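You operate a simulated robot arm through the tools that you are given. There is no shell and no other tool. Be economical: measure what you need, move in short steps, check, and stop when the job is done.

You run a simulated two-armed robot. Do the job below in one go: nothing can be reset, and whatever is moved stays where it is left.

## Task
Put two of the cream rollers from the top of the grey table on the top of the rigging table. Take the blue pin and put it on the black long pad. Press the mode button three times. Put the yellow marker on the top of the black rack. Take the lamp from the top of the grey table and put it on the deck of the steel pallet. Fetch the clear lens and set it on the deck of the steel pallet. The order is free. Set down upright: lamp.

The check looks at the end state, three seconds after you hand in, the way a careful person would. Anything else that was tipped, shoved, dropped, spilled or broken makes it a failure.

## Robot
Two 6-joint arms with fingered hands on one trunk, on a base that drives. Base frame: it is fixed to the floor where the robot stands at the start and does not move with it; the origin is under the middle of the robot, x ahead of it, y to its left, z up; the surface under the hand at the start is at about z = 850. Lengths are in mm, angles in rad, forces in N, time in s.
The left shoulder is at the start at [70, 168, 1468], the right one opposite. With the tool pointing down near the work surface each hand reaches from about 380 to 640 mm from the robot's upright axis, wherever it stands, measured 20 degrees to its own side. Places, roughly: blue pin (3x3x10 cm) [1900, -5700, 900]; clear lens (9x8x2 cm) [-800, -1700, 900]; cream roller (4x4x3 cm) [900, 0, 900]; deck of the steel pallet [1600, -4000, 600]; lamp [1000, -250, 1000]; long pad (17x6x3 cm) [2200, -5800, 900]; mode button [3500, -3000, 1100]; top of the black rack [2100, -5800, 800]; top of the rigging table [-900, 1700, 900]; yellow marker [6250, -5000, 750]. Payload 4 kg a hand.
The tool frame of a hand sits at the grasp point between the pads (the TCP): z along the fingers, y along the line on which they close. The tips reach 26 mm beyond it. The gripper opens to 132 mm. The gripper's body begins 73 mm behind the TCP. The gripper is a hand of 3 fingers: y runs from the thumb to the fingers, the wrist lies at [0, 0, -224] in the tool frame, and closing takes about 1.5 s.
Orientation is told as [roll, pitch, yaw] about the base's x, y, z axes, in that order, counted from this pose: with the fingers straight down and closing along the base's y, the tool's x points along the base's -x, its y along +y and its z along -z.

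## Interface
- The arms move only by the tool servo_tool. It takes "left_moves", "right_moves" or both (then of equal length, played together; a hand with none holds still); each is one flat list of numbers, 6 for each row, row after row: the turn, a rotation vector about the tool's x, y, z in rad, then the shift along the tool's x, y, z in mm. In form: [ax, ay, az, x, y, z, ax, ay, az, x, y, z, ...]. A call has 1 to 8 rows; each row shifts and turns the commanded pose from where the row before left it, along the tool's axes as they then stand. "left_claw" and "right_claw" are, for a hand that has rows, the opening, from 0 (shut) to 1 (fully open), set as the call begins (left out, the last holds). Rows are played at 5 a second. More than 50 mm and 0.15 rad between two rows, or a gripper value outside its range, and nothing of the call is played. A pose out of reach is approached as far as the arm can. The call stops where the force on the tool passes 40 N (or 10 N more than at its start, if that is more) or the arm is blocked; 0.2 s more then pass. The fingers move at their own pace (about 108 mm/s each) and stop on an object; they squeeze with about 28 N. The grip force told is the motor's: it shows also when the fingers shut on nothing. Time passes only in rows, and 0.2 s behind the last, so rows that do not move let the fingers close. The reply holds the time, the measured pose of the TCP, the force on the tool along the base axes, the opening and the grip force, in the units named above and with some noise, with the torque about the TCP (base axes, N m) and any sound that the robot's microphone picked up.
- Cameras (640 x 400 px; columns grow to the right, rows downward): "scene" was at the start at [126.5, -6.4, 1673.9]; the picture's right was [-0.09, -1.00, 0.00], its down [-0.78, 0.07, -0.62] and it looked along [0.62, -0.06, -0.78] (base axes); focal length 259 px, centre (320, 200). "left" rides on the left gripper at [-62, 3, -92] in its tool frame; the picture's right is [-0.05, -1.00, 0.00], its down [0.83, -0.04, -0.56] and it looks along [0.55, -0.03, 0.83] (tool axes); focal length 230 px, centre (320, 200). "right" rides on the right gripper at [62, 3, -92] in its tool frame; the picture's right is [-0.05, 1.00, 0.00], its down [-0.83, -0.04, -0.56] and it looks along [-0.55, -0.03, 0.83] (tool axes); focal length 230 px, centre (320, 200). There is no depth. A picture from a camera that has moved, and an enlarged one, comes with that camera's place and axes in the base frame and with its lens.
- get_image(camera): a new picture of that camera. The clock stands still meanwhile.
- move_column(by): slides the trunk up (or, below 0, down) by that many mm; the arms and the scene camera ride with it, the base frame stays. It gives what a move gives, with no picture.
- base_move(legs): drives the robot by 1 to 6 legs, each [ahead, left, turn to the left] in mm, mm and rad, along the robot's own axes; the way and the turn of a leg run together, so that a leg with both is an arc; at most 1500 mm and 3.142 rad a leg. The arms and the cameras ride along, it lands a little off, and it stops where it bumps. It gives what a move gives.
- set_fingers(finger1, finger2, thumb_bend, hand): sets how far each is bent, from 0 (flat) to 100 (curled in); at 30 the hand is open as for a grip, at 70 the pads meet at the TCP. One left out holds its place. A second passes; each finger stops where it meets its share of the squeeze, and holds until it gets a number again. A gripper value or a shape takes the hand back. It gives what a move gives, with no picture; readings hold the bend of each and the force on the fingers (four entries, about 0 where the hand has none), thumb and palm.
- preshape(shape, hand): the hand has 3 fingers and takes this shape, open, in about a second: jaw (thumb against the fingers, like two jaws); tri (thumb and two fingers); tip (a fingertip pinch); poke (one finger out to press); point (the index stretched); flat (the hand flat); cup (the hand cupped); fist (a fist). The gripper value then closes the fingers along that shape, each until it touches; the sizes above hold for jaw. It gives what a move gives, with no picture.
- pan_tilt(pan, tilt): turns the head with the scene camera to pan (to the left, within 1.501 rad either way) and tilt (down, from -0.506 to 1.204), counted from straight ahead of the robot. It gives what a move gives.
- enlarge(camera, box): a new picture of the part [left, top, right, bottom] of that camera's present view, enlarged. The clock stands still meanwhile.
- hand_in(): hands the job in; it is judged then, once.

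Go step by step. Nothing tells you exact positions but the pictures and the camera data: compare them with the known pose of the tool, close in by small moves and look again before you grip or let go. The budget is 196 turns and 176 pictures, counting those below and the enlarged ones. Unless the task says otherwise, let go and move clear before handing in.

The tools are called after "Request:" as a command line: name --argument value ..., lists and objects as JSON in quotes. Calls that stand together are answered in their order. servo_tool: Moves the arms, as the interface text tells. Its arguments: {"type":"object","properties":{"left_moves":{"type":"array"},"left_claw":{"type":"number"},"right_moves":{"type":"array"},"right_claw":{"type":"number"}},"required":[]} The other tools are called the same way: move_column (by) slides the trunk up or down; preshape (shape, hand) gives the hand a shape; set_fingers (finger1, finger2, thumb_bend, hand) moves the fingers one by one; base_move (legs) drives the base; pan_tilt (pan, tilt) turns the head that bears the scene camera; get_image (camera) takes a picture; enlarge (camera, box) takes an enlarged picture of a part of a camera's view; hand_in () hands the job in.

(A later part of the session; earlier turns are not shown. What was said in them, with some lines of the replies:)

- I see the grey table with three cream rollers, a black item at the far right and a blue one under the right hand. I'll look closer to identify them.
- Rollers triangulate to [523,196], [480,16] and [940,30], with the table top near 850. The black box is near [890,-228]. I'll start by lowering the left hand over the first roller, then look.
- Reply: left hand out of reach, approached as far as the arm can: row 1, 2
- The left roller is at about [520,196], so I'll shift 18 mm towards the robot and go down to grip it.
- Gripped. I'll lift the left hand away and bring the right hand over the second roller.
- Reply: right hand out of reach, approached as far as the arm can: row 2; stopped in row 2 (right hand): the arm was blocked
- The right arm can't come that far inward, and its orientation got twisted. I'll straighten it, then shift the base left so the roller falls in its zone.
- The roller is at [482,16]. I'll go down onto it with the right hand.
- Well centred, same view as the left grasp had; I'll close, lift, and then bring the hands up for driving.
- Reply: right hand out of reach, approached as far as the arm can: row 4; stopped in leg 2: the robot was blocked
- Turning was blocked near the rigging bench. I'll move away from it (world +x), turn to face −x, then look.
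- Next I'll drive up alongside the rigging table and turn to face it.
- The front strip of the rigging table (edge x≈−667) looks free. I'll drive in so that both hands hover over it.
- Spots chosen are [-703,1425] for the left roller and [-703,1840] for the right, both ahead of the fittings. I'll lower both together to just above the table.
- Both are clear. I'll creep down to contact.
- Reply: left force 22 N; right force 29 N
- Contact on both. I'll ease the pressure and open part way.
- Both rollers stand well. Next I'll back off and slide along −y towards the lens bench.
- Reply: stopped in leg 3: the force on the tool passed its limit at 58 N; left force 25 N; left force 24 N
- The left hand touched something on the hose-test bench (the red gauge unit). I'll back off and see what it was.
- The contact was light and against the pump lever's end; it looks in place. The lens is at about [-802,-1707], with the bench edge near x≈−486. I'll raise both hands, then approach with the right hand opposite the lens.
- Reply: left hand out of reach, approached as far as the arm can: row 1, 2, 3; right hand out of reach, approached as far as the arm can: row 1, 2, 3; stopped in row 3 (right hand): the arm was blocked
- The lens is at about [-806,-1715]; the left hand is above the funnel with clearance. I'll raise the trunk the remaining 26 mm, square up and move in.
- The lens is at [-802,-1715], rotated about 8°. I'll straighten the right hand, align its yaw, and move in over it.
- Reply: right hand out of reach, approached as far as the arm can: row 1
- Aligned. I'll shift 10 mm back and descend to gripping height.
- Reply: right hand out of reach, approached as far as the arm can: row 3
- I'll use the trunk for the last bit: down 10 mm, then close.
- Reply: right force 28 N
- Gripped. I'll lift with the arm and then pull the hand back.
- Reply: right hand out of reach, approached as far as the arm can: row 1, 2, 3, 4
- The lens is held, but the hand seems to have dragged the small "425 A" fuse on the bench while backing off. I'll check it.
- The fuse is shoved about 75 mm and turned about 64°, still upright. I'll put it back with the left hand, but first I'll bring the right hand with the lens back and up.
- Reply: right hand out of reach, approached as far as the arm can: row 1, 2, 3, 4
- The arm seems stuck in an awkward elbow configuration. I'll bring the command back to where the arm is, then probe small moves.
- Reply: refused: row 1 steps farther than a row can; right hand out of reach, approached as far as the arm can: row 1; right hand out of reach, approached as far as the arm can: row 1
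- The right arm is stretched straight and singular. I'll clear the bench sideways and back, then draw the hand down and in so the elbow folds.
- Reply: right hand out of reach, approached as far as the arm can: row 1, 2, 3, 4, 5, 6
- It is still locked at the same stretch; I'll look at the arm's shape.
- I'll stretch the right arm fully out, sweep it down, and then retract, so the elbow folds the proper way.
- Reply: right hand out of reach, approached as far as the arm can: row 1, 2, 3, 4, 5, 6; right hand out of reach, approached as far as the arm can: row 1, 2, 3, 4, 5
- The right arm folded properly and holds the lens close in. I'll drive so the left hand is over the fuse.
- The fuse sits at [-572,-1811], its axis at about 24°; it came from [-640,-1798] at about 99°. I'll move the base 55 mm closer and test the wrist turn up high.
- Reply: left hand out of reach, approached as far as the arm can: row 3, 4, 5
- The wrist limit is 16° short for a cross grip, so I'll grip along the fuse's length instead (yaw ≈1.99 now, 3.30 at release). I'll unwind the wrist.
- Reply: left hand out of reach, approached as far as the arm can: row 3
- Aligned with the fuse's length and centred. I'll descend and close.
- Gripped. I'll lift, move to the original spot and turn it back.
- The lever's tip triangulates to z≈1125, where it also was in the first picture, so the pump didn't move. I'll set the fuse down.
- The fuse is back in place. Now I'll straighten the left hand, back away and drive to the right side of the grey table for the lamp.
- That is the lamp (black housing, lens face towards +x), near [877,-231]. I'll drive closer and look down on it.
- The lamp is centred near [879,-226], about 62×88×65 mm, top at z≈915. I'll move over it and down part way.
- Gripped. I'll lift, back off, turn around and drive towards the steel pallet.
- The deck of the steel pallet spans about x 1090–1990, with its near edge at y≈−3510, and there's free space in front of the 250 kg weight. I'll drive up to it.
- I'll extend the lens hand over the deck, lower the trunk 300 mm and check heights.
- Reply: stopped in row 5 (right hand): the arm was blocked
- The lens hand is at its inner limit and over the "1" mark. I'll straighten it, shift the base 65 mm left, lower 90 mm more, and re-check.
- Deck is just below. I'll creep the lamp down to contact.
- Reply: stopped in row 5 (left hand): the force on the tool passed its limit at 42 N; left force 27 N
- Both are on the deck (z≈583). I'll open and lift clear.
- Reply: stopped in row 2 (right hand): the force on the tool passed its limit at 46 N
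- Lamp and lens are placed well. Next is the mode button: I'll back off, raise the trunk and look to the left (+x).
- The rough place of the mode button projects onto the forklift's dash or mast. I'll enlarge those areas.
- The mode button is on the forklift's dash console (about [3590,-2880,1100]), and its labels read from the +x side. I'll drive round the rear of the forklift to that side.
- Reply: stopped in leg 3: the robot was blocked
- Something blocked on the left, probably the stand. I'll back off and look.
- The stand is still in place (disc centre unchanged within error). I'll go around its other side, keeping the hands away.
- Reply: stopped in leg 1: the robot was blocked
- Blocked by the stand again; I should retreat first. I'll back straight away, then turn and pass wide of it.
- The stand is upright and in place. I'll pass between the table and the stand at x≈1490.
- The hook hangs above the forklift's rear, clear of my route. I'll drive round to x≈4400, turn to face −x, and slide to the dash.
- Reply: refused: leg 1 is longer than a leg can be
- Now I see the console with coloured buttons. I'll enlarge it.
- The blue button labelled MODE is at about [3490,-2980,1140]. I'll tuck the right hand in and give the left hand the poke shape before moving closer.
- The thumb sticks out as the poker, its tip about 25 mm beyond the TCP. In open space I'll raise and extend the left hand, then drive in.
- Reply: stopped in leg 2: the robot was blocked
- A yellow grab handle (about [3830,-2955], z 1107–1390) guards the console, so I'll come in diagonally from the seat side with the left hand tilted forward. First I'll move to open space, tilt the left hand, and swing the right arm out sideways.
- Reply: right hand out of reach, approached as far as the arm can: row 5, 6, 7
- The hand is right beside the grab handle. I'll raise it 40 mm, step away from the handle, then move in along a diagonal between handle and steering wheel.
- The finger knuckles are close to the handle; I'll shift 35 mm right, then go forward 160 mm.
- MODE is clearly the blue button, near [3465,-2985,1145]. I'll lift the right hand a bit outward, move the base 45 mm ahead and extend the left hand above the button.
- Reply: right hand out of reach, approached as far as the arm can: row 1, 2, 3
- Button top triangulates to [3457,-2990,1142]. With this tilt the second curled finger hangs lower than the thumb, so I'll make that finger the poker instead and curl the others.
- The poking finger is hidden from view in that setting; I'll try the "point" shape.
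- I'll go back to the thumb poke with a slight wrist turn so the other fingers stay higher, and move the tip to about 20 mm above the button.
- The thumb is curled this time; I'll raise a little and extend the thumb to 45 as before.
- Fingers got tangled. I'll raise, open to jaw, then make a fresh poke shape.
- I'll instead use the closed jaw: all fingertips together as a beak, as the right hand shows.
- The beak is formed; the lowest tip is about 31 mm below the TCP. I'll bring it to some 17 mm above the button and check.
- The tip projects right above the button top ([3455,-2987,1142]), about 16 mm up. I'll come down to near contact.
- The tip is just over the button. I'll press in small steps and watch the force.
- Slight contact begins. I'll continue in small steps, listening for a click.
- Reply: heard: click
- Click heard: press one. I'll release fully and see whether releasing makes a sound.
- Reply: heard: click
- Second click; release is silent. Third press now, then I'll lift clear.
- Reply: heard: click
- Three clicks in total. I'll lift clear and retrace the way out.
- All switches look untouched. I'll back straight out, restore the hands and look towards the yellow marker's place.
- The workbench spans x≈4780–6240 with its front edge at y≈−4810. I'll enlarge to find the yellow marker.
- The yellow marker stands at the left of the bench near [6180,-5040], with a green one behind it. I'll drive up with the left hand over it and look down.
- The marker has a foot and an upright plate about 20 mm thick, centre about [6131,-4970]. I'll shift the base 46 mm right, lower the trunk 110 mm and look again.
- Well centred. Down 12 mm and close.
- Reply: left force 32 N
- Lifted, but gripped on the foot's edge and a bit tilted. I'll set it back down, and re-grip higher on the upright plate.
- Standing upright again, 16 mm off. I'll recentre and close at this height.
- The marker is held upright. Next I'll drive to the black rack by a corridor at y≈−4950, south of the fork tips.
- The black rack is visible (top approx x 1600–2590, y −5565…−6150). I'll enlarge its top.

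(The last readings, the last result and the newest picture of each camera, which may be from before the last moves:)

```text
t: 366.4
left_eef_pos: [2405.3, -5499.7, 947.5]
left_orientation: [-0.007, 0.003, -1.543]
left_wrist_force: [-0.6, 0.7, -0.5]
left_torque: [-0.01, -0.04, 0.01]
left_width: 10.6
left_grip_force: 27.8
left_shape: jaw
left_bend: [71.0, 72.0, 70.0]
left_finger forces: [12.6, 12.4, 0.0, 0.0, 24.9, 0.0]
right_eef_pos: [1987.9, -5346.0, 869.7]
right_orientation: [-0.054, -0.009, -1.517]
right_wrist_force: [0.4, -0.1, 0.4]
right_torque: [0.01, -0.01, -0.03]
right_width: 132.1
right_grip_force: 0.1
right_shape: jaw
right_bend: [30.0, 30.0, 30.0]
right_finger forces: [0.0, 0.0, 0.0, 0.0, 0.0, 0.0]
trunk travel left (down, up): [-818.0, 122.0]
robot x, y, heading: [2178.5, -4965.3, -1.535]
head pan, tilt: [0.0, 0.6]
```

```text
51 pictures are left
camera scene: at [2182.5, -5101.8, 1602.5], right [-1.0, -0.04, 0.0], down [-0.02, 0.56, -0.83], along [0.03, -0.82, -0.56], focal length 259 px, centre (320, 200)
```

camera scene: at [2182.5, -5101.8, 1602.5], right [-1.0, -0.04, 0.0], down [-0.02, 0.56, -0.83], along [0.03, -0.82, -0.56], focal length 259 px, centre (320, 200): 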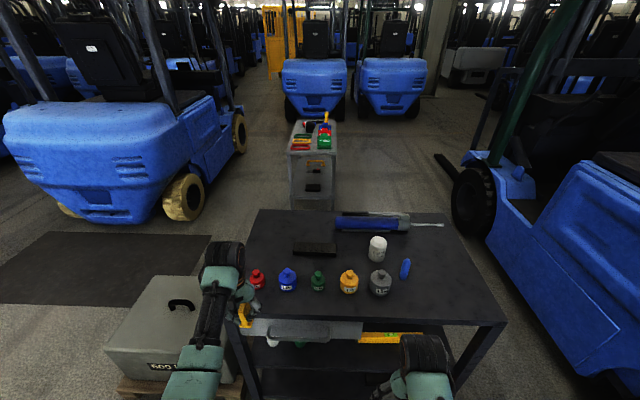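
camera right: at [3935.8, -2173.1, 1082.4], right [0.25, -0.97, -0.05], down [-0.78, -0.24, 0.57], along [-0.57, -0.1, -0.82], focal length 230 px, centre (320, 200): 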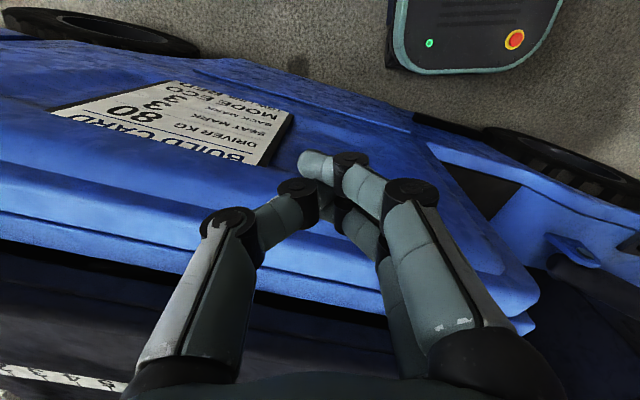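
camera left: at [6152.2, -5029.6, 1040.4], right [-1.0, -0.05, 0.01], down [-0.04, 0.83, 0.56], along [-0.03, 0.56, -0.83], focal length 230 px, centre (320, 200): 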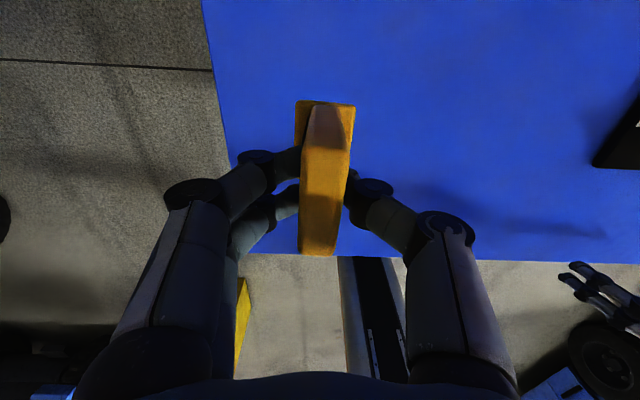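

On the rack: weights in a row at y≈−5745, the blue pin near [1889,-5751], the black ribbed pad near [2232,-5890]. I'll put the marker in the free front strip near [2400,-5640].

Request:
base_move --legs '[[0, 0, -0.036], [141, 0, 0]]'

Request:
get_image --camera "left"

Request:
get_image --camera "scene"

```text
t: 368.1
left_eef_pos: [2385.3, -5648.5, 949.0]
left_orientation: [-0.008, 0.001, -1.577]
left_wrist_force: [0.0, 0.0, -0.3]
left_torque: [0.0, 0.03, 0.01]
left_width: 10.5
left_grip_force: 27.5
left_shape: jaw
left_bend: [71.0, 72.0, 70.0]
left_finger forces: [12.7, 12.5, 0.1, 0.1, 25.0, 0.0]
right_eef_pos: [1974.6, -5479.3, 870.7]
right_orientation: [-0.055, -0.009, -1.552]
right_wrist_force: [0.2, 0.0, 0.3]
right_torque: [-0.02, -0.04, -0.02]
right_width: 131.9
right_grip_force: 0.1
right_shape: jaw
right_bend: [30.0, 30.0, 30.0]
right_finger forces: [0.0, 0.1, 0.0, 0.0, 0.0, 0.0]
trunk travel left (down, up): [-818.0, 122.0]
robot x, y, heading: [2176.8, -5106.2, -1.569]
head pan, tilt: [0.0, 0.6]
```

```text
50 pictures are left
camera left: at [2390.2, -5710.7, 1041.2], right [-1.0, -0.04, 0.01], down [-0.03, 0.83, 0.56], along [-0.03, 0.56, -0.83], focal length 230 px, centre (320, 200)
```

left: 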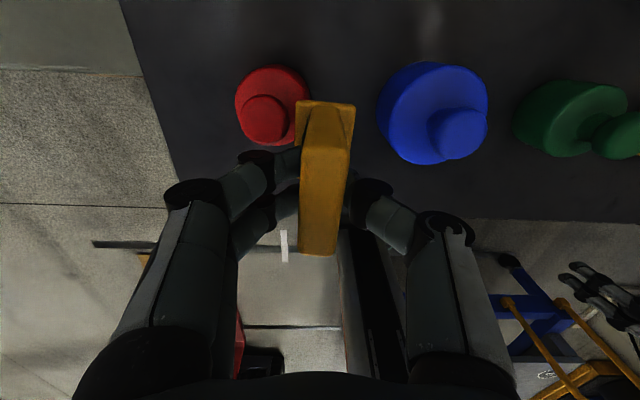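

```text
49 pictures are left
camera scene: at [2177.8, -5242.0, 1602.8], right [-1.0, 0.0, 0.0], down [0.0, 0.56, -0.83], along [0.0, -0.83, -0.56], focal length 259 px, centre (320, 200)
```

scene: 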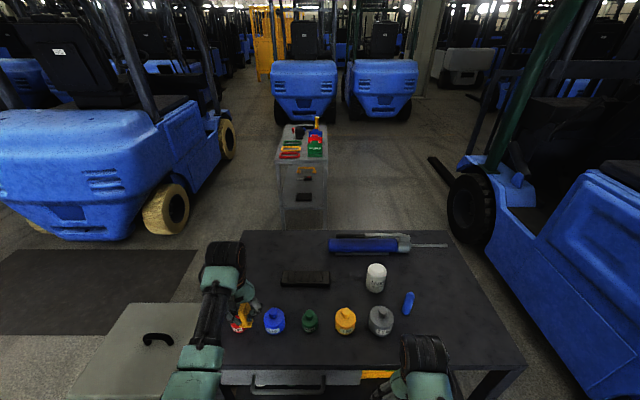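

The rack top is at z≈850. There's more room at its left rear, [2420,-5830], so I'll raise the trunk, drive in and look.

Request:
move_column --by 115

Request:
base_move --legs '[[150, 35, 0]]'

Request:
servo_tool --left_moves '[0, 0, 0, -15, 0, 20, 0, 0, 0, -20, 0, 30]' --left_claw 0

Request:
get_image --camera "left"

Request:
get_image --camera "scene"

```text
t: 369.6
left_eef_pos: [2385.4, -5651.9, 1062.9]
left_orientation: [-0.005, 0.004, -1.578]
left_wrist_force: [-0.6, -0.1, -0.7]
left_torque: [0.0, 0.02, -0.01]
left_width: 11.0
left_grip_force: 28.1
left_shape: jaw
left_bend: [71.0, 72.0, 70.0]
left_finger forces: [12.6, 12.5, 0.0, 0.0, 25.0, 0.0]
right_eef_pos: [1975.1, -5483.0, 983.9]
right_orientation: [-0.056, -0.01, -1.553]
right_wrist_force: [0.0, 1.3, -0.1]
right_torque: [0.02, -0.02, 0.02]
right_width: 131.7
right_grip_force: 0.0
right_shape: jaw
right_bend: [30.0, 30.0, 30.0]
right_finger forces: [0.0, 0.0, 0.0, 0.1, 0.0, 0.0]
trunk travel left (down, up): [-933.0, 7.0]
robot x, y, heading: [2175.3, -5104.3, -1.564]
head pan, tilt: [0.0, 0.6]
```

```text
t: 371.0
left_eef_pos: [2419.9, -5798.0, 1063.9]
left_orientation: [-0.007, 0.001, -1.578]
left_wrist_force: [-0.6, 0.2, -0.2]
left_torque: [-0.02, -0.02, 0.02]
left_width: 10.7
left_grip_force: 28.5
left_shape: jaw
left_bend: [71.0, 72.0, 70.0]
left_finger forces: [12.6, 12.6, 0.2, 0.0, 25.0, 0.1]
right_eef_pos: [2008.4, -5629.8, 985.2]
right_orientation: [-0.056, -0.011, -1.552]
right_wrist_force: [0.4, 0.1, 1.9]
right_torque: [-0.03, -0.01, -0.02]
right_width: 131.8
right_grip_force: 0.0
right_shape: jaw
right_bend: [30.0, 30.0, 30.0]
right_finger forces: [0.0, 0.0, 0.1, 0.1, 0.0, 0.1]
trunk travel left (down, up): [-933.0, 7.0]
robot x, y, heading: [2210.6, -5256.6, -1.576]
head pan, tilt: [0.0, 0.6]
```

```text
t: 371.6
left_eef_pos: [2423.0, -5835.7, 1013.2]
left_orientation: [-0.008, 0.004, -1.577]
left_wrist_force: [-0.1, 0.4, -0.3]
left_torque: [0.03, 0.01, -0.01]
left_width: 10.6
left_grip_force: 28.2
left_shape: jaw
left_bend: [71.0, 72.0, 70.0]
left_finger forces: [12.7, 12.5, 0.1, 0.0, 25.0, 0.0]
right_eef_pos: [2009.8, -5632.6, 985.4]
right_orientation: [-0.056, -0.007, -1.554]
right_wrist_force: [-0.5, 0.0, -0.8]
right_torque: [0.02, 0.02, 0.02]
right_width: 132.0
right_grip_force: 0.0
right_shape: jaw
right_bend: [30.0, 30.0, 30.0]
right_finger forces: [0.1, 0.0, 0.0, 0.1, 0.1, 0.1]
trunk travel left (down, up): [-933.0, 7.0]
robot x, y, heading: [2213.2, -5253.8, -1.571]
head pan, tilt: [0.0, 0.6]
```

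```text
48 pictures are left
camera left: at [2428.6, -5898.6, 1104.7], right [-1.0, -0.04, 0.01], down [-0.03, 0.83, 0.56], along [-0.03, 0.56, -0.83], focal length 230 px, centre (320, 200)
```

left: 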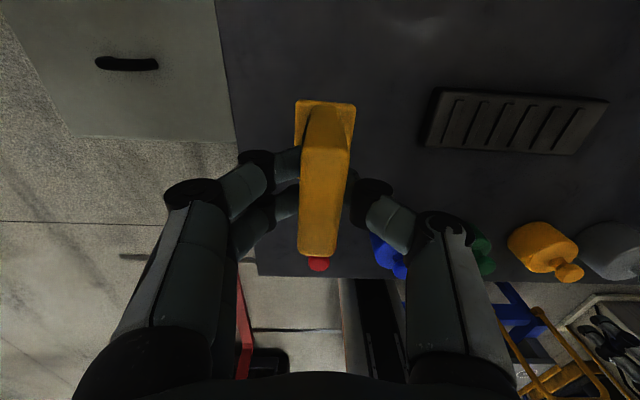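

```text
47 pictures are left
camera scene: at [2212.8, -5395.4, 1717.5], right [-1.0, 0.0, 0.0], down [0.0, 0.57, -0.82], along [0.0, -0.82, -0.57], focal length 259 px, centre (320, 200)
```

scene: 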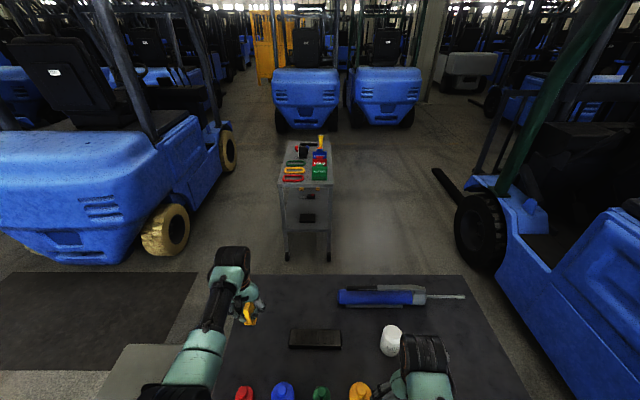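

Spot is clear. I'll lower the marker and creep to contact.

Request:
servo_tool --left_moves '[0, 0, 0, 0, 0, 40, 0, 0, 0, 0, 0, 35, 0, 0, 0, 0, 0, 20]' --left_claw 0

Request:
servo_tool --left_moves '[0, 0, 0, 0, 0, 5, 0, 0, 0, 0, 0, 4, 0, 0, 0, 0, 0, 4, 0, 0, 0, 0, 0, 4, 0, 0, 0, 0, 0, 4]'

```text
t: 372.4
left_eef_pos: [2420.1, -5837.8, 916.4]
left_orientation: [-0.006, 0.004, -1.578]
left_wrist_force: [-0.1, 0.9, 0.3]
left_torque: [0.03, 0.03, 0.01]
left_width: 10.9
left_grip_force: 28.3
left_shape: jaw
left_bend: [71.0, 72.0, 70.0]
left_finger forces: [12.5, 12.5, 0.1, 0.0, 25.0, 0.0]
right_eef_pos: [2009.1, -5631.9, 983.6]
right_orientation: [-0.054, -0.009, -1.552]
right_wrist_force: [-1.2, 0.3, -0.1]
right_torque: [0.0, -0.02, 0.02]
right_width: 131.9
right_grip_force: 0.1
right_shape: jaw
right_bend: [30.0, 30.0, 30.0]
right_finger forces: [0.0, 0.0, 0.1, 0.0, 0.0, 0.0]
trunk travel left (down, up): [-933.0, 7.0]
robot x, y, heading: [2208.5, -5256.8, -1.572]
head pan, tilt: [0.0, 0.6]
```

```text
t: 373.6
left_eef_pos: [2418.8, -5835.4, 898.2]
left_orientation: [-0.006, 0.002, -1.578]
left_wrist_force: [0.3, -0.5, 0.4]
left_torque: [-0.04, -0.02, 0.04]
left_width: 10.9
left_grip_force: 27.9
left_shape: jaw
left_bend: [71.0, 72.0, 70.0]
left_finger forces: [12.9, 12.7, 0.0, 0.1, 25.3, 0.0]
right_eef_pos: [2009.9, -5632.8, 984.2]
right_orientation: [-0.054, -0.01, -1.552]
right_wrist_force: [0.4, -0.1, -0.3]
right_torque: [0.0, -0.02, -0.02]
right_width: 132.1
right_grip_force: 0.1
right_shape: jaw
right_bend: [30.0, 30.0, 30.0]
right_finger forces: [0.0, 0.0, 0.0, 0.0, 0.0, 0.0]
trunk travel left (down, up): [-933.0, 7.0]
robot x, y, heading: [2210.9, -5254.3, -1.567]
head pan, tilt: [0.0, 0.6]
```

Request:
servo_tool --left_moves '[0, 0, 0, 0, 0, 3, 0, 0, 0, 0, 0, 3, 0, 0, 0, 0, 0, 3, 0, 0, 0, 0, 0, 3]'

```text
t: 374.5
left_eef_pos: [2418.7, -5838.7, 894.2]
left_orientation: [-0.008, -0.013, -1.578]
left_wrist_force: [0.8, 7.3, 25.9]
left_torque: [0.13, -0.06, -0.01]
left_width: 13.8
left_grip_force: 28.1
left_shape: jaw
left_bend: [72.0, 73.0, 72.0]
left_finger forces: [15.8, 16.0, 0.0, 0.1, 31.8, 0.1]
right_eef_pos: [2008.4, -5628.0, 985.7]
right_orientation: [-0.054, -0.012, -1.549]
right_wrist_force: [-0.1, 0.7, 0.4]
right_torque: [0.01, 0.02, 0.0]
right_width: 131.6
right_grip_force: 0.0
right_shape: jaw
right_bend: [30.0, 30.0, 30.0]
right_finger forces: [0.1, 0.1, 0.0, 0.1, 0.1, 0.0]
trunk travel left (down, up): [-933.0, 7.0]
robot x, y, heading: [2209.4, -5256.7, -1.569]
head pan, tilt: [0.0, 0.6]
stopped in row 4 (left hand): the force on the tool passed its limit at 42 N (the readings are from after the stop); the commanded pose is now the measured one
```

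Contact at the rack top. I'll release and lift.

Request:
servo_tool --left_moves '[0, 0, 0, 0, 0, -2, 0, 0, 0, 0, 0, 0, 0, 0, 0, 0, 0, 0, 0, 0, 0, 0, 0, 0]' --left_claw 0.6

Request:
servo_tool --left_moves '[0, 0, 0, 0, 0, -40, 0, 0, 0, 0, 0, -45, 0, 0, 0, 0, 0, -40, 0, 0, 0, 0, 0, -20]'

Request:
get_image --camera "left"

Request:
get_image --camera "right"

```text
t: 375.5
left_eef_pos: [2419.4, -5837.8, 891.3]
left_orientation: [-0.008, -0.004, -1.579]
left_wrist_force: [0.6, -0.3, -0.3]
left_torque: [0.0, -0.01, -0.03]
left_width: 78.7
left_grip_force: 0.2
left_shape: jaw
left_bend: [71.0, 71.0, 71.0]
left_finger forces: [0.1, 0.0, 0.0, 0.1, 0.0, 0.0]
right_eef_pos: [2009.0, -5632.3, 982.4]
right_orientation: [-0.056, -0.008, -1.551]
right_wrist_force: [0.4, 1.0, -0.1]
right_torque: [0.02, 0.0, -0.02]
right_width: 132.0
right_grip_force: 0.0
right_shape: jaw
right_bend: [30.0, 30.0, 30.0]
right_finger forces: [0.0, 0.0, 0.1, 0.0, 0.1, 0.0]
trunk travel left (down, up): [-933.0, 7.0]
robot x, y, heading: [2211.3, -5255.1, -1.565]
head pan, tilt: [0.0, 0.6]
```

```text
t: 376.5
left_eef_pos: [2421.9, -5837.3, 1035.6]
left_orientation: [-0.006, -0.005, -1.578]
left_wrist_force: [-0.2, 0.4, -0.9]
left_torque: [0.01, 0.0, 0.02]
left_width: 78.8
left_grip_force: 0.1
left_shape: jaw
left_bend: [71.0, 71.0, 71.0]
left_finger forces: [0.1, 0.0, 0.0, 0.0, 0.0, 0.0]
right_eef_pos: [2009.9, -5630.7, 984.3]
right_orientation: [-0.054, -0.008, -1.551]
right_wrist_force: [1.0, 0.0, -0.4]
right_torque: [0.0, -0.01, -0.03]
right_width: 132.3
right_grip_force: 0.0
right_shape: jaw
right_bend: [30.0, 30.0, 30.0]
right_finger forces: [0.0, 0.1, 0.0, 0.1, 0.0, 0.0]
trunk travel left (down, up): [-933.0, 7.0]
robot x, y, heading: [2211.0, -5259.8, -1.572]
head pan, tilt: [0.0, 0.6]
```

```text
46 pictures are left
camera left: at [2425.5, -5899.2, 1129.2], right [-1.0, -0.04, 0.01], down [-0.03, 0.83, 0.55], along [-0.03, 0.55, -0.83], focal length 230 px, centre (320, 200)
```

left: 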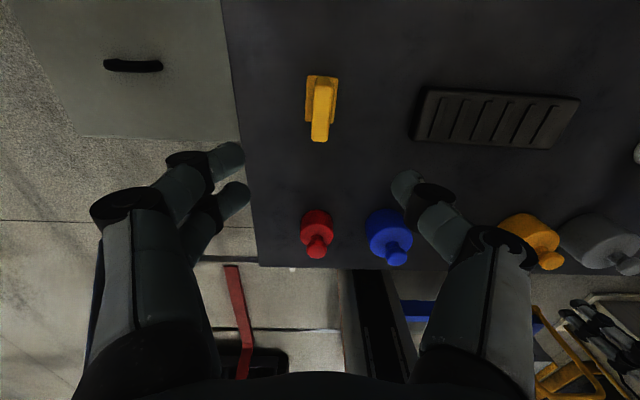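

```text
45 pictures are left
camera right: at [2016.7, -5568.7, 1076.2], right [1.0, -0.03, -0.05], down [0.0, -0.83, 0.56], along [-0.06, -0.56, -0.82], focal length 230 px, centre (320, 200)
```

right: 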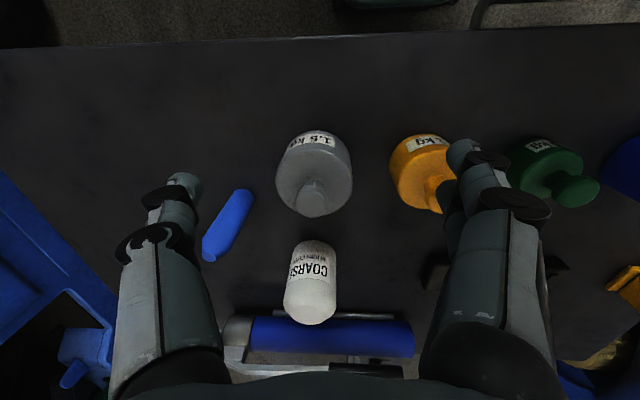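

The marker stands on the rack. The blue pin stands at about [1905,-5722], 95 mm tall, near the grey weight. I'll bring the right hand above it, half open.

Request:
base_move --legs '[[0, -105, 0]]'

Request:
servo_tool --right_moves '[-0.055, 0, 0, 0, 0, 0, 0, 0, 0.01, -45, 0, 0, 0, 0, 0, -45, 0, 0, 0, 0, 0, 0, 0, 0]' --right_claw 0.5

Request:
get_image --camera "right"

```text
t: 377.7
left_eef_pos: [2320.0, -5838.2, 1034.1]
left_orientation: [-0.007, -0.006, -1.577]
left_wrist_force: [0.9, 0.0, 0.4]
left_torque: [-0.03, 0.0, -0.03]
left_width: 78.7
left_grip_force: 0.1
left_shape: jaw
left_bend: [71.0, 71.0, 71.0]
left_finger forces: [0.0, 0.1, 0.1, 0.0, 0.0, 0.1]
right_eef_pos: [1907.3, -5630.8, 984.4]
right_orientation: [-0.056, -0.009, -1.553]
right_wrist_force: [-0.6, 0.2, -0.7]
right_torque: [0.0, -0.01, 0.01]
right_width: 132.2
right_grip_force: 0.0
right_shape: jaw
right_bend: [30.0, 30.0, 30.0]
right_finger forces: [0.0, 0.1, 0.0, 0.1, 0.0, 0.0]
trunk travel left (down, up): [-933.0, 7.0]
robot x, y, heading: [2106.6, -5256.9, -1.574]
head pan, tilt: [0.0, 0.6]
```

```text
t: 378.7
left_eef_pos: [2317.2, -5837.1, 1036.2]
left_orientation: [-0.005, -0.004, -1.577]
left_wrist_force: [-0.5, 0.1, -0.2]
left_torque: [-0.05, 0.03, 0.0]
left_width: 78.9
left_grip_force: 0.0
left_shape: jaw
left_bend: [71.0, 71.0, 71.0]
left_finger forces: [0.0, 0.1, 0.0, 0.1, 0.1, 0.0]
right_eef_pos: [1905.8, -5720.6, 983.4]
right_orientation: [-0.001, -0.012, -1.563]
right_wrist_force: [-0.1, 0.1, 0.2]
right_torque: [-0.01, 0.0, 0.01]
right_width: 66.7
right_grip_force: 0.1
right_shape: jaw
right_bend: [73.0, 73.0, 70.0]
right_finger forces: [0.0, 0.0, 0.0, 0.0, 0.0, 0.0]
trunk travel left (down, up): [-933.0, 7.0]
robot x, y, heading: [2112.1, -5259.1, -1.567]
head pan, tilt: [0.0, 0.6]
```

```text
44 pictures are left
camera right: at [1908.3, -5657.7, 1075.6], right [1.0, -0.04, 0.0], down [-0.04, -0.83, 0.56], along [-0.02, -0.56, -0.83], focal length 230 px, centre (320, 200)
```

right: 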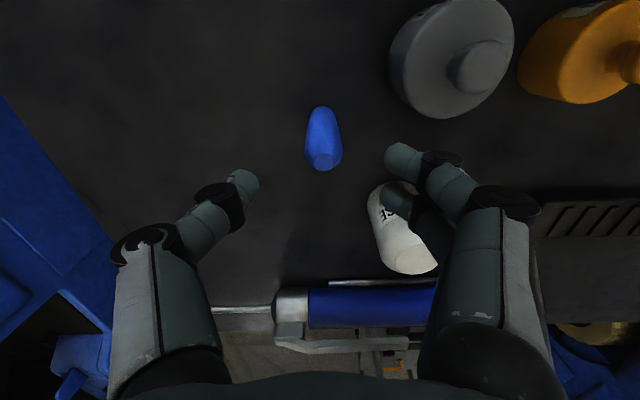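

Pin at [1907,-5713]. I'll adjust and descend to z≈898, then close.

Request:
servo_tool --right_moves '[0, 0, 0, 7, 1, 0, 0, 0, 0, 0, 0, 40, 0, 0, 0, 0, 0, 44]' --right_claw 0.5

Request:
get_image --camera "right"

Request:
servo_tool --right_moves '[0, 0, 0, 0, 0, 0, 0, 0, 0, 0, 0, 0, 0, 0, 0, 0, 0, 0, 0, 0, 0, 0, 0, 0, 0, 0, 0, 0, 0, 0]' --right_claw 0

```text
t: 379.5
left_eef_pos: [2316.7, -5838.4, 1035.8]
left_orientation: [-0.006, -0.002, -1.579]
left_wrist_force: [-0.5, 0.2, 0.6]
left_torque: [-0.01, 0.01, -0.04]
left_width: 78.9
left_grip_force: 0.0
left_shape: jaw
left_bend: [71.0, 71.0, 71.0]
left_finger forces: [0.0, 0.1, 0.0, 0.0, 0.0, 0.0]
right_eef_pos: [1906.9, -5716.3, 898.8]
right_orientation: [0.001, -0.009, -1.562]
right_wrist_force: [0.6, 0.3, 0.4]
right_torque: [0.0, 0.0, 0.01]
right_width: 66.8
right_grip_force: 0.1
right_shape: jaw
right_bend: [73.0, 73.0, 70.0]
right_finger forces: [0.0, 0.0, 0.0, 0.1, 0.1, 0.1]
trunk travel left (down, up): [-933.0, 7.0]
robot x, y, heading: [2108.1, -5256.4, -1.572]
head pan, tilt: [0.0, 0.6]
```

```text
43 pictures are left
camera right: at [1909.7, -5653.8, 991.5], right [1.0, -0.04, 0.0], down [-0.04, -0.83, 0.56], along [-0.02, -0.56, -0.83], focal length 230 px, centre (320, 200)
```

right: 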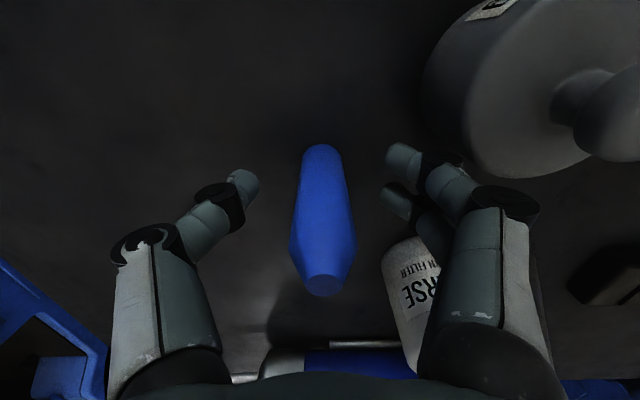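

```text
t: 380.7
left_eef_pos: [2317.6, -5838.2, 1036.3]
left_orientation: [-0.005, -0.005, -1.578]
left_wrist_force: [-1.1, -0.1, -0.2]
left_torque: [-0.01, -0.03, 0.0]
left_width: 79.0
left_grip_force: 0.1
left_shape: jaw
left_bend: [71.0, 71.0, 71.0]
left_finger forces: [0.1, 0.0, 0.0, 0.1, 0.1, 0.0]
right_eef_pos: [1905.9, -5715.9, 899.8]
right_orientation: [0.001, -0.01, -1.561]
right_wrist_force: [0.0, 0.2, -0.8]
right_torque: [-0.01, 0.0, -0.03]
right_width: 16.4
right_grip_force: 28.9
right_shape: jaw
right_bend: [72.0, 72.0, 70.0]
right_finger forces: [11.9, 13.3, 0.1, 0.0, 24.3, 0.0]
trunk travel left (down, up): [-933.0, 7.0]
robot x, y, heading: [2110.4, -5255.2, -1.57]
head pan, tilt: [0.0, 0.6]
```

Gripped. I'll lift and slide the base left so the pin comes before the pad.

Request:
servo_tool --right_moves '[0, 0, 0, 0, 0, -40, 0, 0, 0, 0, 0, -45, 0, 0, 0, 0, 0, -45]' --right_claw 0

Request:
base_move --legs '[[0, 300, 0]]'

Request:
servo_tool --right_moves '[0, 0, 0, -40, 0, 5, 0, 0, 0, -40, 0, 5, 0, 0, 0, -30, 0, 5]'

Request:
get_image --camera "right"

Request:
get_image --camera "left"

Request:
get_image --camera "scene"

```text
t: 381.5
left_eef_pos: [2316.5, -5838.0, 1036.5]
left_orientation: [-0.005, -0.003, -1.578]
left_wrist_force: [0.4, 0.5, 0.0]
left_torque: [-0.01, -0.01, -0.04]
left_width: 78.6
left_grip_force: 0.0
left_shape: jaw
left_bend: [71.0, 71.0, 71.0]
left_finger forces: [0.1, 0.0, 0.0, 0.1, 0.1, 0.1]
right_eef_pos: [1905.4, -5714.0, 1031.8]
right_orientation: [0.001, -0.006, -1.563]
right_wrist_force: [0.0, -0.5, -3.8]
right_torque: [0.0, 0.03, 0.01]
right_width: 16.2
right_grip_force: 27.7
right_shape: jaw
right_bend: [72.0, 72.0, 70.0]
right_finger forces: [11.8, 13.6, 0.1, 0.1, 24.4, 0.0]
trunk travel left (down, up): [-933.0, 7.0]
robot x, y, heading: [2107.6, -5252.8, -1.571]
head pan, tilt: [0.0, 0.6]
```

```text
t: 383.5
left_eef_pos: [2610.1, -5838.9, 1036.2]
left_orientation: [-0.005, -0.004, -1.583]
left_wrist_force: [0.2, 0.1, -0.6]
left_torque: [-0.02, 0.01, 0.01]
left_width: 79.2
left_grip_force: 0.0
left_shape: jaw
left_bend: [71.0, 71.0, 71.0]
left_finger forces: [0.0, 0.0, 0.0, 0.0, 0.1, 0.0]
right_eef_pos: [2197.3, -5714.3, 1031.3]
right_orientation: [0.002, -0.009, -1.566]
right_wrist_force: [0.5, 0.7, -3.9]
right_torque: [-0.01, -0.02, -0.02]
right_width: 16.2
right_grip_force: 27.9
right_shape: jaw
right_bend: [72.0, 72.0, 70.0]
right_finger forces: [11.8, 13.7, 0.0, 0.0, 24.4, 0.0]
trunk travel left (down, up): [-933.0, 7.0]
robot x, y, heading: [2401.8, -5255.6, -1.571]
head pan, tilt: [0.0, 0.6]
```

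```text
t: 384.3
left_eef_pos: [2612.1, -5840.3, 1036.1]
left_orientation: [-0.006, -0.004, -1.581]
left_wrist_force: [0.2, 0.9, 0.6]
left_torque: [0.0, 0.0, 0.02]
left_width: 78.7
left_grip_force: 0.0
left_shape: jaw
left_bend: [71.0, 71.0, 71.0]
left_finger forces: [0.0, 0.0, 0.0, 0.1, 0.0, 0.1]
right_eef_pos: [2201.7, -5825.2, 1015.2]
right_orientation: [-0.001, -0.007, -1.566]
right_wrist_force: [0.6, 0.1, -3.5]
right_torque: [0.0, 0.03, 0.01]
right_width: 16.3
right_grip_force: 27.4
right_shape: jaw
right_bend: [72.0, 72.0, 70.0]
right_finger forces: [12.0, 13.9, 0.1, 0.0, 24.3, 0.0]
trunk travel left (down, up): [-933.0, 7.0]
robot x, y, heading: [2403.6, -5254.0, -1.568]
head pan, tilt: [0.0, 0.6]
```

```text
42 pictures are left
camera right: at [2204.8, -5763.2, 1108.0], right [1.0, -0.05, 0.0], down [-0.04, -0.83, 0.56], along [-0.03, -0.56, -0.83], focal length 230 px, centre (320, 200)
```

right: 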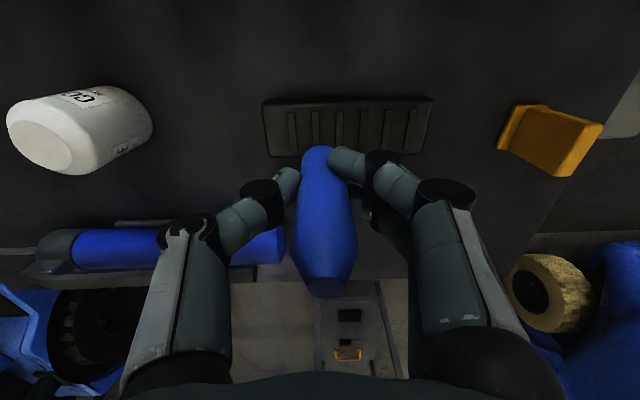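

```text
41 pictures are left
camera left: at [2616.0, -5901.6, 1127.7], right [-1.0, -0.04, 0.01], down [-0.03, 0.83, 0.55], along [-0.03, 0.55, -0.83], focal length 230 px, centre (320, 200)
```

left: 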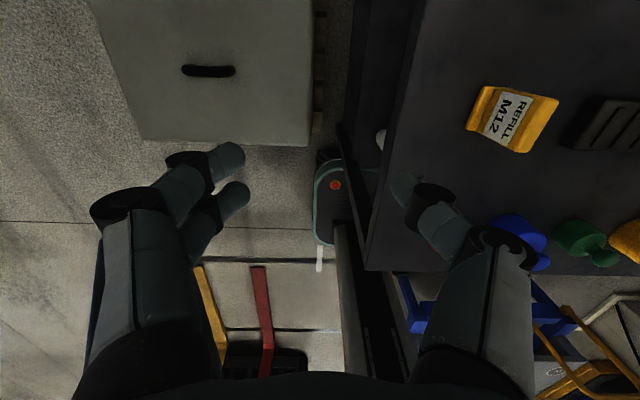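

```text
40 pictures are left
camera scene: at [2404.7, -5397.0, 1717.3], right [-1.0, 0.0, 0.0], down [0.0, 0.57, -0.82], along [0.0, -0.82, -0.57], focal length 259 px, centre (320, 200)
```

scene: 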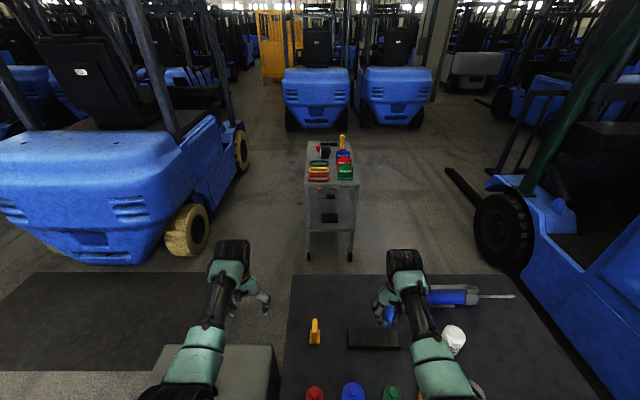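

Pad spans x 2144–2312, y −5803…−5859. I'll shift the pin to [2217,-5831] and lower it.

Request:
servo_tool --right_moves '[0, 0, 0, -6, 15, 0, 0, 0, 0, 0, 0, 35, 0, 0, 0, 0, 0, 30]' --right_claw 0

Request:
get_image --camera "right"

Request:
enlarge --camera "scene" --box '[330, 280, 450, 370]'

```text
t: 385.1
left_eef_pos: [2611.3, -5839.4, 1036.3]
left_orientation: [-0.004, -0.004, -1.581]
left_wrist_force: [-0.4, 0.0, 0.1]
left_torque: [-0.02, -0.02, 0.0]
left_width: 79.1
left_grip_force: 0.1
left_shape: jaw
left_bend: [71.0, 71.0, 71.0]
left_finger forces: [0.0, 0.0, 0.1, 0.0, 0.0, 0.0]
right_eef_pos: [2215.5, -5830.1, 950.1]
right_orientation: [0.002, -0.009, -1.565]
right_wrist_force: [0.4, -0.2, -4.3]
right_torque: [-0.02, -0.01, -0.02]
right_width: 16.0
right_grip_force: 27.9
right_shape: jaw
right_bend: [72.0, 72.0, 70.0]
right_finger forces: [12.1, 14.2, 0.1, 0.0, 24.5, 0.0]
trunk travel left (down, up): [-933.0, 7.0]
robot x, y, heading: [2402.4, -5253.4, -1.571]
head pan, tilt: [0.0, 0.6]
```

```text
39 pictures are left
camera right: at [2218.0, -5767.7, 1042.2], right [1.0, -0.05, 0.0], down [-0.04, -0.83, 0.56], along [-0.02, -0.56, -0.83], focal length 230 px, centre (320, 200)
```

right: 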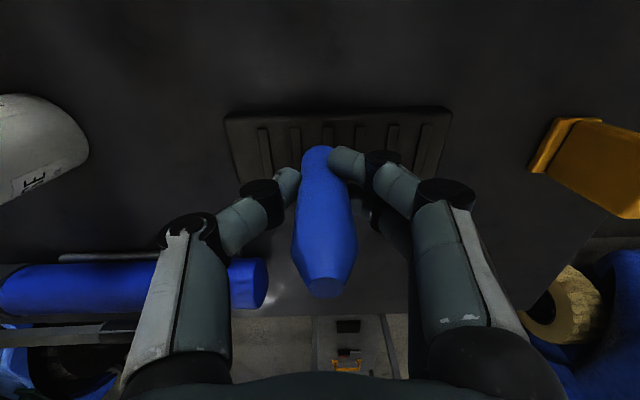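

```text
4.44 times, centred on (390, 325) of scene
camera zoom: at [2402.8, -5396.4, 1717.4], right [-1.0, 0.0, 0.0], down [0.0, 0.57, -0.82], along [0.0, -0.82, -0.57], focal length 1149 px, centre (9, -356)
```

zoom: 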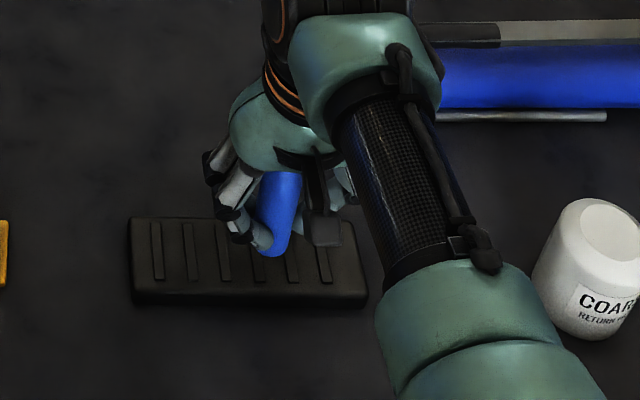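

Pin bottom is just above the pad. I'll creep down to contact.

Request:
servo_tool --right_moves '[0, 0, 0, -4, 0, 6, 0, 0, 0, 0, 0, 4, 0, 0, 0, 0, 0, 4, 0, 0, 0, 0, 0, 3, 0, 0, 0, 0, 0, 3, 0, 0, 0, 0, 0, 3, 0, 0, 0, 0, 0, 3]' --right_claw 0

```text
t: 386.7
left_eef_pos: [2611.8, -5839.6, 1034.9]
left_orientation: [-0.008, -0.005, -1.581]
left_wrist_force: [-0.1, 0.3, -0.2]
left_torque: [0.0, 0.01, 0.0]
left_width: 79.1
left_grip_force: 0.1
left_shape: jaw
left_bend: [71.0, 71.0, 71.0]
left_finger forces: [0.0, 0.1, 0.0, 0.0, 0.0, 0.1]
right_eef_pos: [2215.1, -5833.1, 926.8]
right_orientation: [0.001, -0.01, -1.564]
right_wrist_force: [0.1, 0.1, -5.0]
right_torque: [-0.01, 0.02, 0.0]
right_width: 16.3
right_grip_force: 27.5
right_shape: jaw
right_bend: [72.0, 72.0, 70.0]
right_finger forces: [12.0, 14.1, 0.1, 0.0, 24.4, 0.1]
trunk travel left (down, up): [-933.0, 7.0]
robot x, y, heading: [2402.2, -5255.8, -1.573]
head pan, tilt: [0.0, 0.6]
```

Request:
servo_tool --right_moves '[0, 0, 0, 0, 0, 3, 0, 0, 0, 0, 0, 3, 0, 0, 0, 0, 0, 3, 0, 0, 0, 0, 0, 3, 0, 0, 0, 0, 0, 3]'

Request:
get_image --camera "right"

```text
t: 387.9
left_eef_pos: [2611.3, -5835.7, 1039.4]
left_orientation: [-0.007, -0.007, -1.583]
left_wrist_force: [-0.4, -0.5, 0.4]
left_torque: [-0.01, 0.02, -0.03]
left_width: 78.8
left_grip_force: 0.0
left_shape: jaw
left_bend: [71.0, 71.0, 71.0]
left_finger forces: [0.0, 0.1, 0.1, 0.0, 0.0, 0.0]
right_eef_pos: [2217.7, -5834.7, 918.2]
right_orientation: [-0.003, -0.023, -1.565]
right_wrist_force: [-2.6, -0.6, 36.8]
right_torque: [-0.02, 0.0, 0.01]
right_width: 18.6
right_grip_force: 28.2
right_shape: jaw
right_bend: [73.0, 73.0, 71.0]
right_finger forces: [16.8, 19.1, 0.1, 0.1, 34.6, 0.0]
trunk travel left (down, up): [-933.0, 7.0]
robot x, y, heading: [2403.0, -5254.7, -1.573]
head pan, tilt: [0.0, 0.6]
```

```text
37 pictures are left
camera right: at [2220.6, -5770.0, 1010.1], right [1.0, -0.05, 0.0], down [-0.04, -0.82, 0.57], along [-0.03, -0.57, -0.82], focal length 230 px, centre (320, 200)
```

right: 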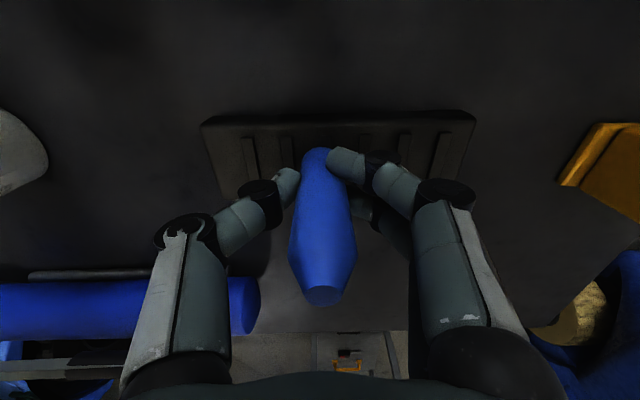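

Contact on the pad, centred. I'll ease off, release, and lift straight up.

Request:
servo_tool --right_moves '[0, 0, 0, 0, 0, -5, 0, 0, 0, 0, 0, 0]' --right_claw 0

Request:
servo_tool --right_moves '[0, 0, 0, 0, 0, 0, 0, 0, 0, 0, 0, 0, 0, 0, 0, 0, 0, 0, 0, 0, 0, 0, 0, 0]' --right_claw 0.6

Request:
servo_tool --right_moves '[0, 0, 0, 0, 0, -35, 0, 0, 0, 0, 0, -40, 0, 0, 0, 0, 0, -30]'

Request:
get_image --camera "right"

Request:
enlarge --camera "scene" --box '[270, 280, 470, 400]'

```text
t: 388.5
left_eef_pos: [2612.2, -5838.0, 1036.8]
left_orientation: [-0.008, -0.008, -1.581]
left_wrist_force: [-0.9, 1.0, 1.2]
left_torque: [-0.03, 0.02, -0.01]
left_width: 78.9
left_grip_force: 0.0
left_shape: jaw
left_bend: [71.0, 71.0, 71.0]
left_finger forces: [0.0, 0.1, 0.0, 0.0, 0.1, 0.0]
right_eef_pos: [2216.8, -5834.0, 919.3]
right_orientation: [0.002, -0.013, -1.565]
right_wrist_force: [-0.8, -6.0, 21.4]
right_torque: [-0.16, -0.01, -0.01]
right_width: 18.5
right_grip_force: 27.9
right_shape: jaw
right_bend: [73.0, 73.0, 71.0]
right_finger forces: [13.8, 19.8, 0.1, 0.0, 30.7, 0.0]
trunk travel left (down, up): [-933.0, 7.0]
robot x, y, heading: [2405.4, -5260.3, -1.578]
head pan, tilt: [0.0, 0.6]
```

```text
t: 389.5
left_eef_pos: [2612.0, -5838.8, 1035.6]
left_orientation: [-0.005, -0.006, -1.58]
left_wrist_force: [-0.1, -0.4, 0.3]
left_torque: [-0.01, 0.0, -0.01]
left_width: 78.8
left_grip_force: 0.0
left_shape: jaw
left_bend: [71.0, 71.0, 71.0]
left_finger forces: [0.1, 0.0, 0.0, 0.0, 0.0, 0.0]
right_eef_pos: [2216.1, -5833.2, 916.8]
right_orientation: [0.0, -0.007, -1.565]
right_wrist_force: [0.2, -0.3, 0.1]
right_torque: [0.0, -0.02, 0.04]
right_width: 78.6
right_grip_force: 0.1
right_shape: jaw
right_bend: [71.0, 71.0, 71.0]
right_finger forces: [0.0, 0.0, 0.1, 0.1, 0.0, 0.1]
trunk travel left (down, up): [-933.0, 7.0]
robot x, y, heading: [2409.9, -5255.6, -1.57]
head pan, tilt: [0.0, 0.6]
```

```text
t: 390.3
left_eef_pos: [2611.8, -5839.6, 1035.6]
left_orientation: [-0.006, -0.006, -1.581]
left_wrist_force: [-0.1, 0.1, 0.7]
left_torque: [0.0, -0.01, 0.06]
left_width: 78.9
left_grip_force: 0.1
left_shape: jaw
left_bend: [71.0, 71.0, 71.0]
left_finger forces: [0.0, 0.1, 0.0, 0.0, 0.0, 0.0]
right_eef_pos: [2218.2, -5834.4, 1022.4]
right_orientation: [-0.002, -0.007, -1.565]
right_wrist_force: [0.5, 0.1, -0.9]
right_torque: [-0.01, 0.02, 0.05]
right_width: 78.8
right_grip_force: 0.1
right_shape: jaw
right_bend: [71.0, 71.0, 71.0]
right_finger forces: [0.0, 0.0, 0.0, 0.0, 0.0, 0.0]
trunk travel left (down, up): [-933.0, 7.0]
robot x, y, heading: [2401.1, -5257.7, -1.574]
head pan, tilt: [0.0, 0.6]
```

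```text
36 pictures are left
camera right: at [2221.6, -5771.0, 1114.0], right [1.0, -0.05, 0.0], down [-0.04, -0.83, 0.56], along [-0.03, -0.56, -0.83], focal length 230 px, centre (320, 200)
```

right: 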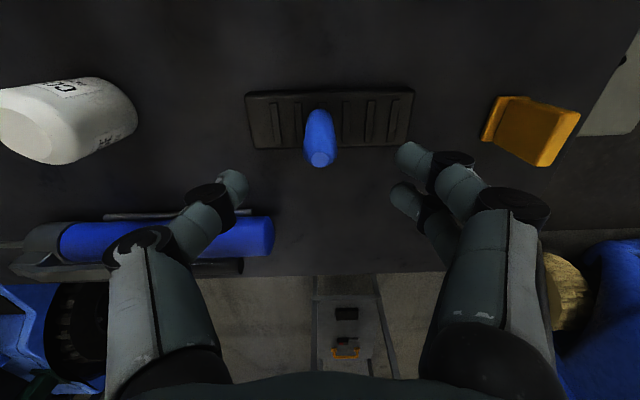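

```text
3.20 times, centred on (370, 340) of scene
camera zoom: at [2404.0, -5395.6, 1717.4], right [-1.0, 0.0, 0.0], down [0.0, 0.57, -0.82], along [0.0, -0.82, -0.57], focal length 828 px, centre (160, -248)
```

zoom: 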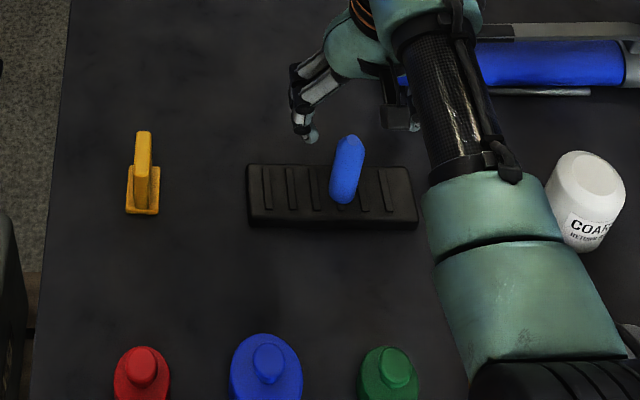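

The pin stands on the pad and the marker stands on the rack. I'll back away clear of everything before handing in.

Request:
base_move --legs '[[-300, 0, 0]]'

Request:
pan_tilt --pan -0.2 --tilt 0.5

Request:
get_image --camera "scene"

Request:
pan_tilt --pan -1.5 --tilt 0.6

Request:
get_image --camera "scene"

```text
t: 392.4
left_eef_pos: [2608.6, -5541.1, 1034.6]
left_orientation: [-0.008, -0.002, -1.588]
left_wrist_force: [0.0, -0.2, -1.0]
left_torque: [-0.01, 0.03, -0.01]
left_width: 78.7
left_grip_force: 0.0
left_shape: jaw
left_bend: [71.0, 71.0, 71.0]
left_finger forces: [0.0, 0.0, 0.0, 0.0, 0.0, 0.0]
right_eef_pos: [2214.7, -5532.7, 1020.0]
right_orientation: [0.0, -0.007, -1.572]
right_wrist_force: [-0.5, 0.6, 0.0]
right_torque: [0.0, 0.01, 0.01]
right_width: 78.8
right_grip_force: 0.1
right_shape: jaw
right_bend: [71.0, 71.0, 71.0]
right_finger forces: [0.0, 0.1, 0.0, 0.1, 0.1, 0.0]
trunk travel left (down, up): [-933.0, 7.0]
robot x, y, heading: [2405.6, -4954.5, -1.582]
head pan, tilt: [0.0, 0.6]
```

```text
t: 393.1
left_eef_pos: [2608.9, -5539.5, 1036.2]
left_orientation: [-0.007, -0.005, -1.587]
left_wrist_force: [0.5, 0.7, -0.4]
left_torque: [-0.02, -0.01, 0.02]
left_width: 78.8
left_grip_force: 0.1
left_shape: jaw
left_bend: [71.0, 71.0, 71.0]
left_finger forces: [0.1, 0.0, 0.0, 0.1, 0.1, 0.1]
right_eef_pos: [2215.3, -5530.8, 1021.8]
right_orientation: [0.001, -0.01, -1.573]
right_wrist_force: [-0.8, 0.8, -0.2]
right_torque: [0.01, 0.01, -0.01]
right_width: 78.7
right_grip_force: 0.1
right_shape: jaw
right_bend: [71.0, 71.0, 71.0]
right_finger forces: [0.0, 0.0, 0.1, 0.0, 0.0, 0.0]
trunk travel left (down, up): [-933.0, 7.0]
robot x, y, heading: [2406.1, -4960.7, -1.578]
head pan, tilt: [-0.201, 0.499]
```

```text
34 pictures are left
camera scene: at [2386.3, -5094.7, 1726.6], right [-0.98, 0.21, 0.0], down [0.1, 0.47, -0.88], along [-0.18, -0.86, -0.48], focal length 259 px, centre (320, 200)
```

scene: 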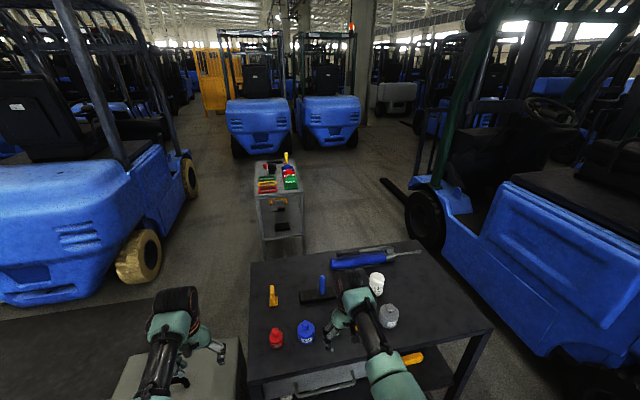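

```text
t: 394.6
left_eef_pos: [2608.0, -5539.3, 1035.4]
left_orientation: [-0.006, -0.005, -1.589]
left_wrist_force: [0.1, -0.3, 0.5]
left_torque: [-0.01, 0.03, -0.02]
left_width: 78.7
left_grip_force: 0.0
left_shape: jaw
left_bend: [71.0, 71.0, 71.0]
left_finger forces: [0.1, 0.0, 0.1, 0.0, 0.1, 0.0]
right_eef_pos: [2214.9, -5530.3, 1021.6]
right_orientation: [-0.001, -0.009, -1.572]
right_wrist_force: [-0.1, 0.8, -0.3]
right_torque: [0.01, 0.04, -0.02]
right_width: 78.9
right_grip_force: 0.1
right_shape: jaw
right_bend: [71.0, 71.0, 71.0]
right_finger forces: [0.0, 0.1, 0.1, 0.1, 0.1, 0.1]
trunk travel left (down, up): [-933.0, 7.0]
robot x, y, heading: [2403.4, -4952.7, -1.579]
head pan, tilt: [-1.499, 0.6]
```

```text
33 pictures are left
camera scene: at [2316.9, -5011.4, 1717.5], right [-0.06, 1.0, 0.0], down [0.56, 0.04, -0.83], along [-0.82, -0.05, -0.56], focal length 259 px, centre (320, 200)
```

scene: 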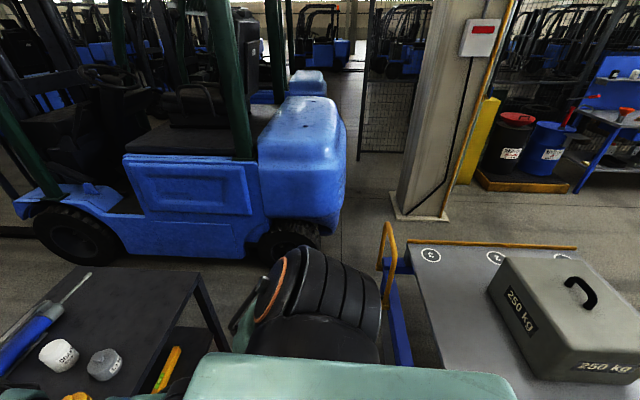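

Everything on the rack stands as intended and both hands are empty and clear, so I'm handing in.

Request:
hand_in

```text
The job is handed in.
```

I did every part of the job and handed it in, but three things got bumped on the way.

- **Rollers:** two of the cream rollers stand on the top of the rigging table.
- **Lamp and lens:** both are on the deck of the steel pallet, with the lamp upright.
- **Mode button:** pressed three times, with one click heard for each press.
- **Yellow marker:** it stands on the top of the black rack.
- **Blue pin:** it stands on the black long pad.

**Bumps along the way:**
- **Fuse:** the small "425 A" fuse on the hose-test bench was dragged about 70 mm and turned while I carried the lens. I put it back within an estimated 10 mm or so of where it was.
- **Pump lever:** a hand pressed against the pump lever on the hose-test bench. The pictures show no sign that the pump moved.
- **Pendant stand:** the robot bumped the control-pendant stand twice near the forklift. It is upright and seems to be in its old place, though I can only tell that to within a few centimetres.
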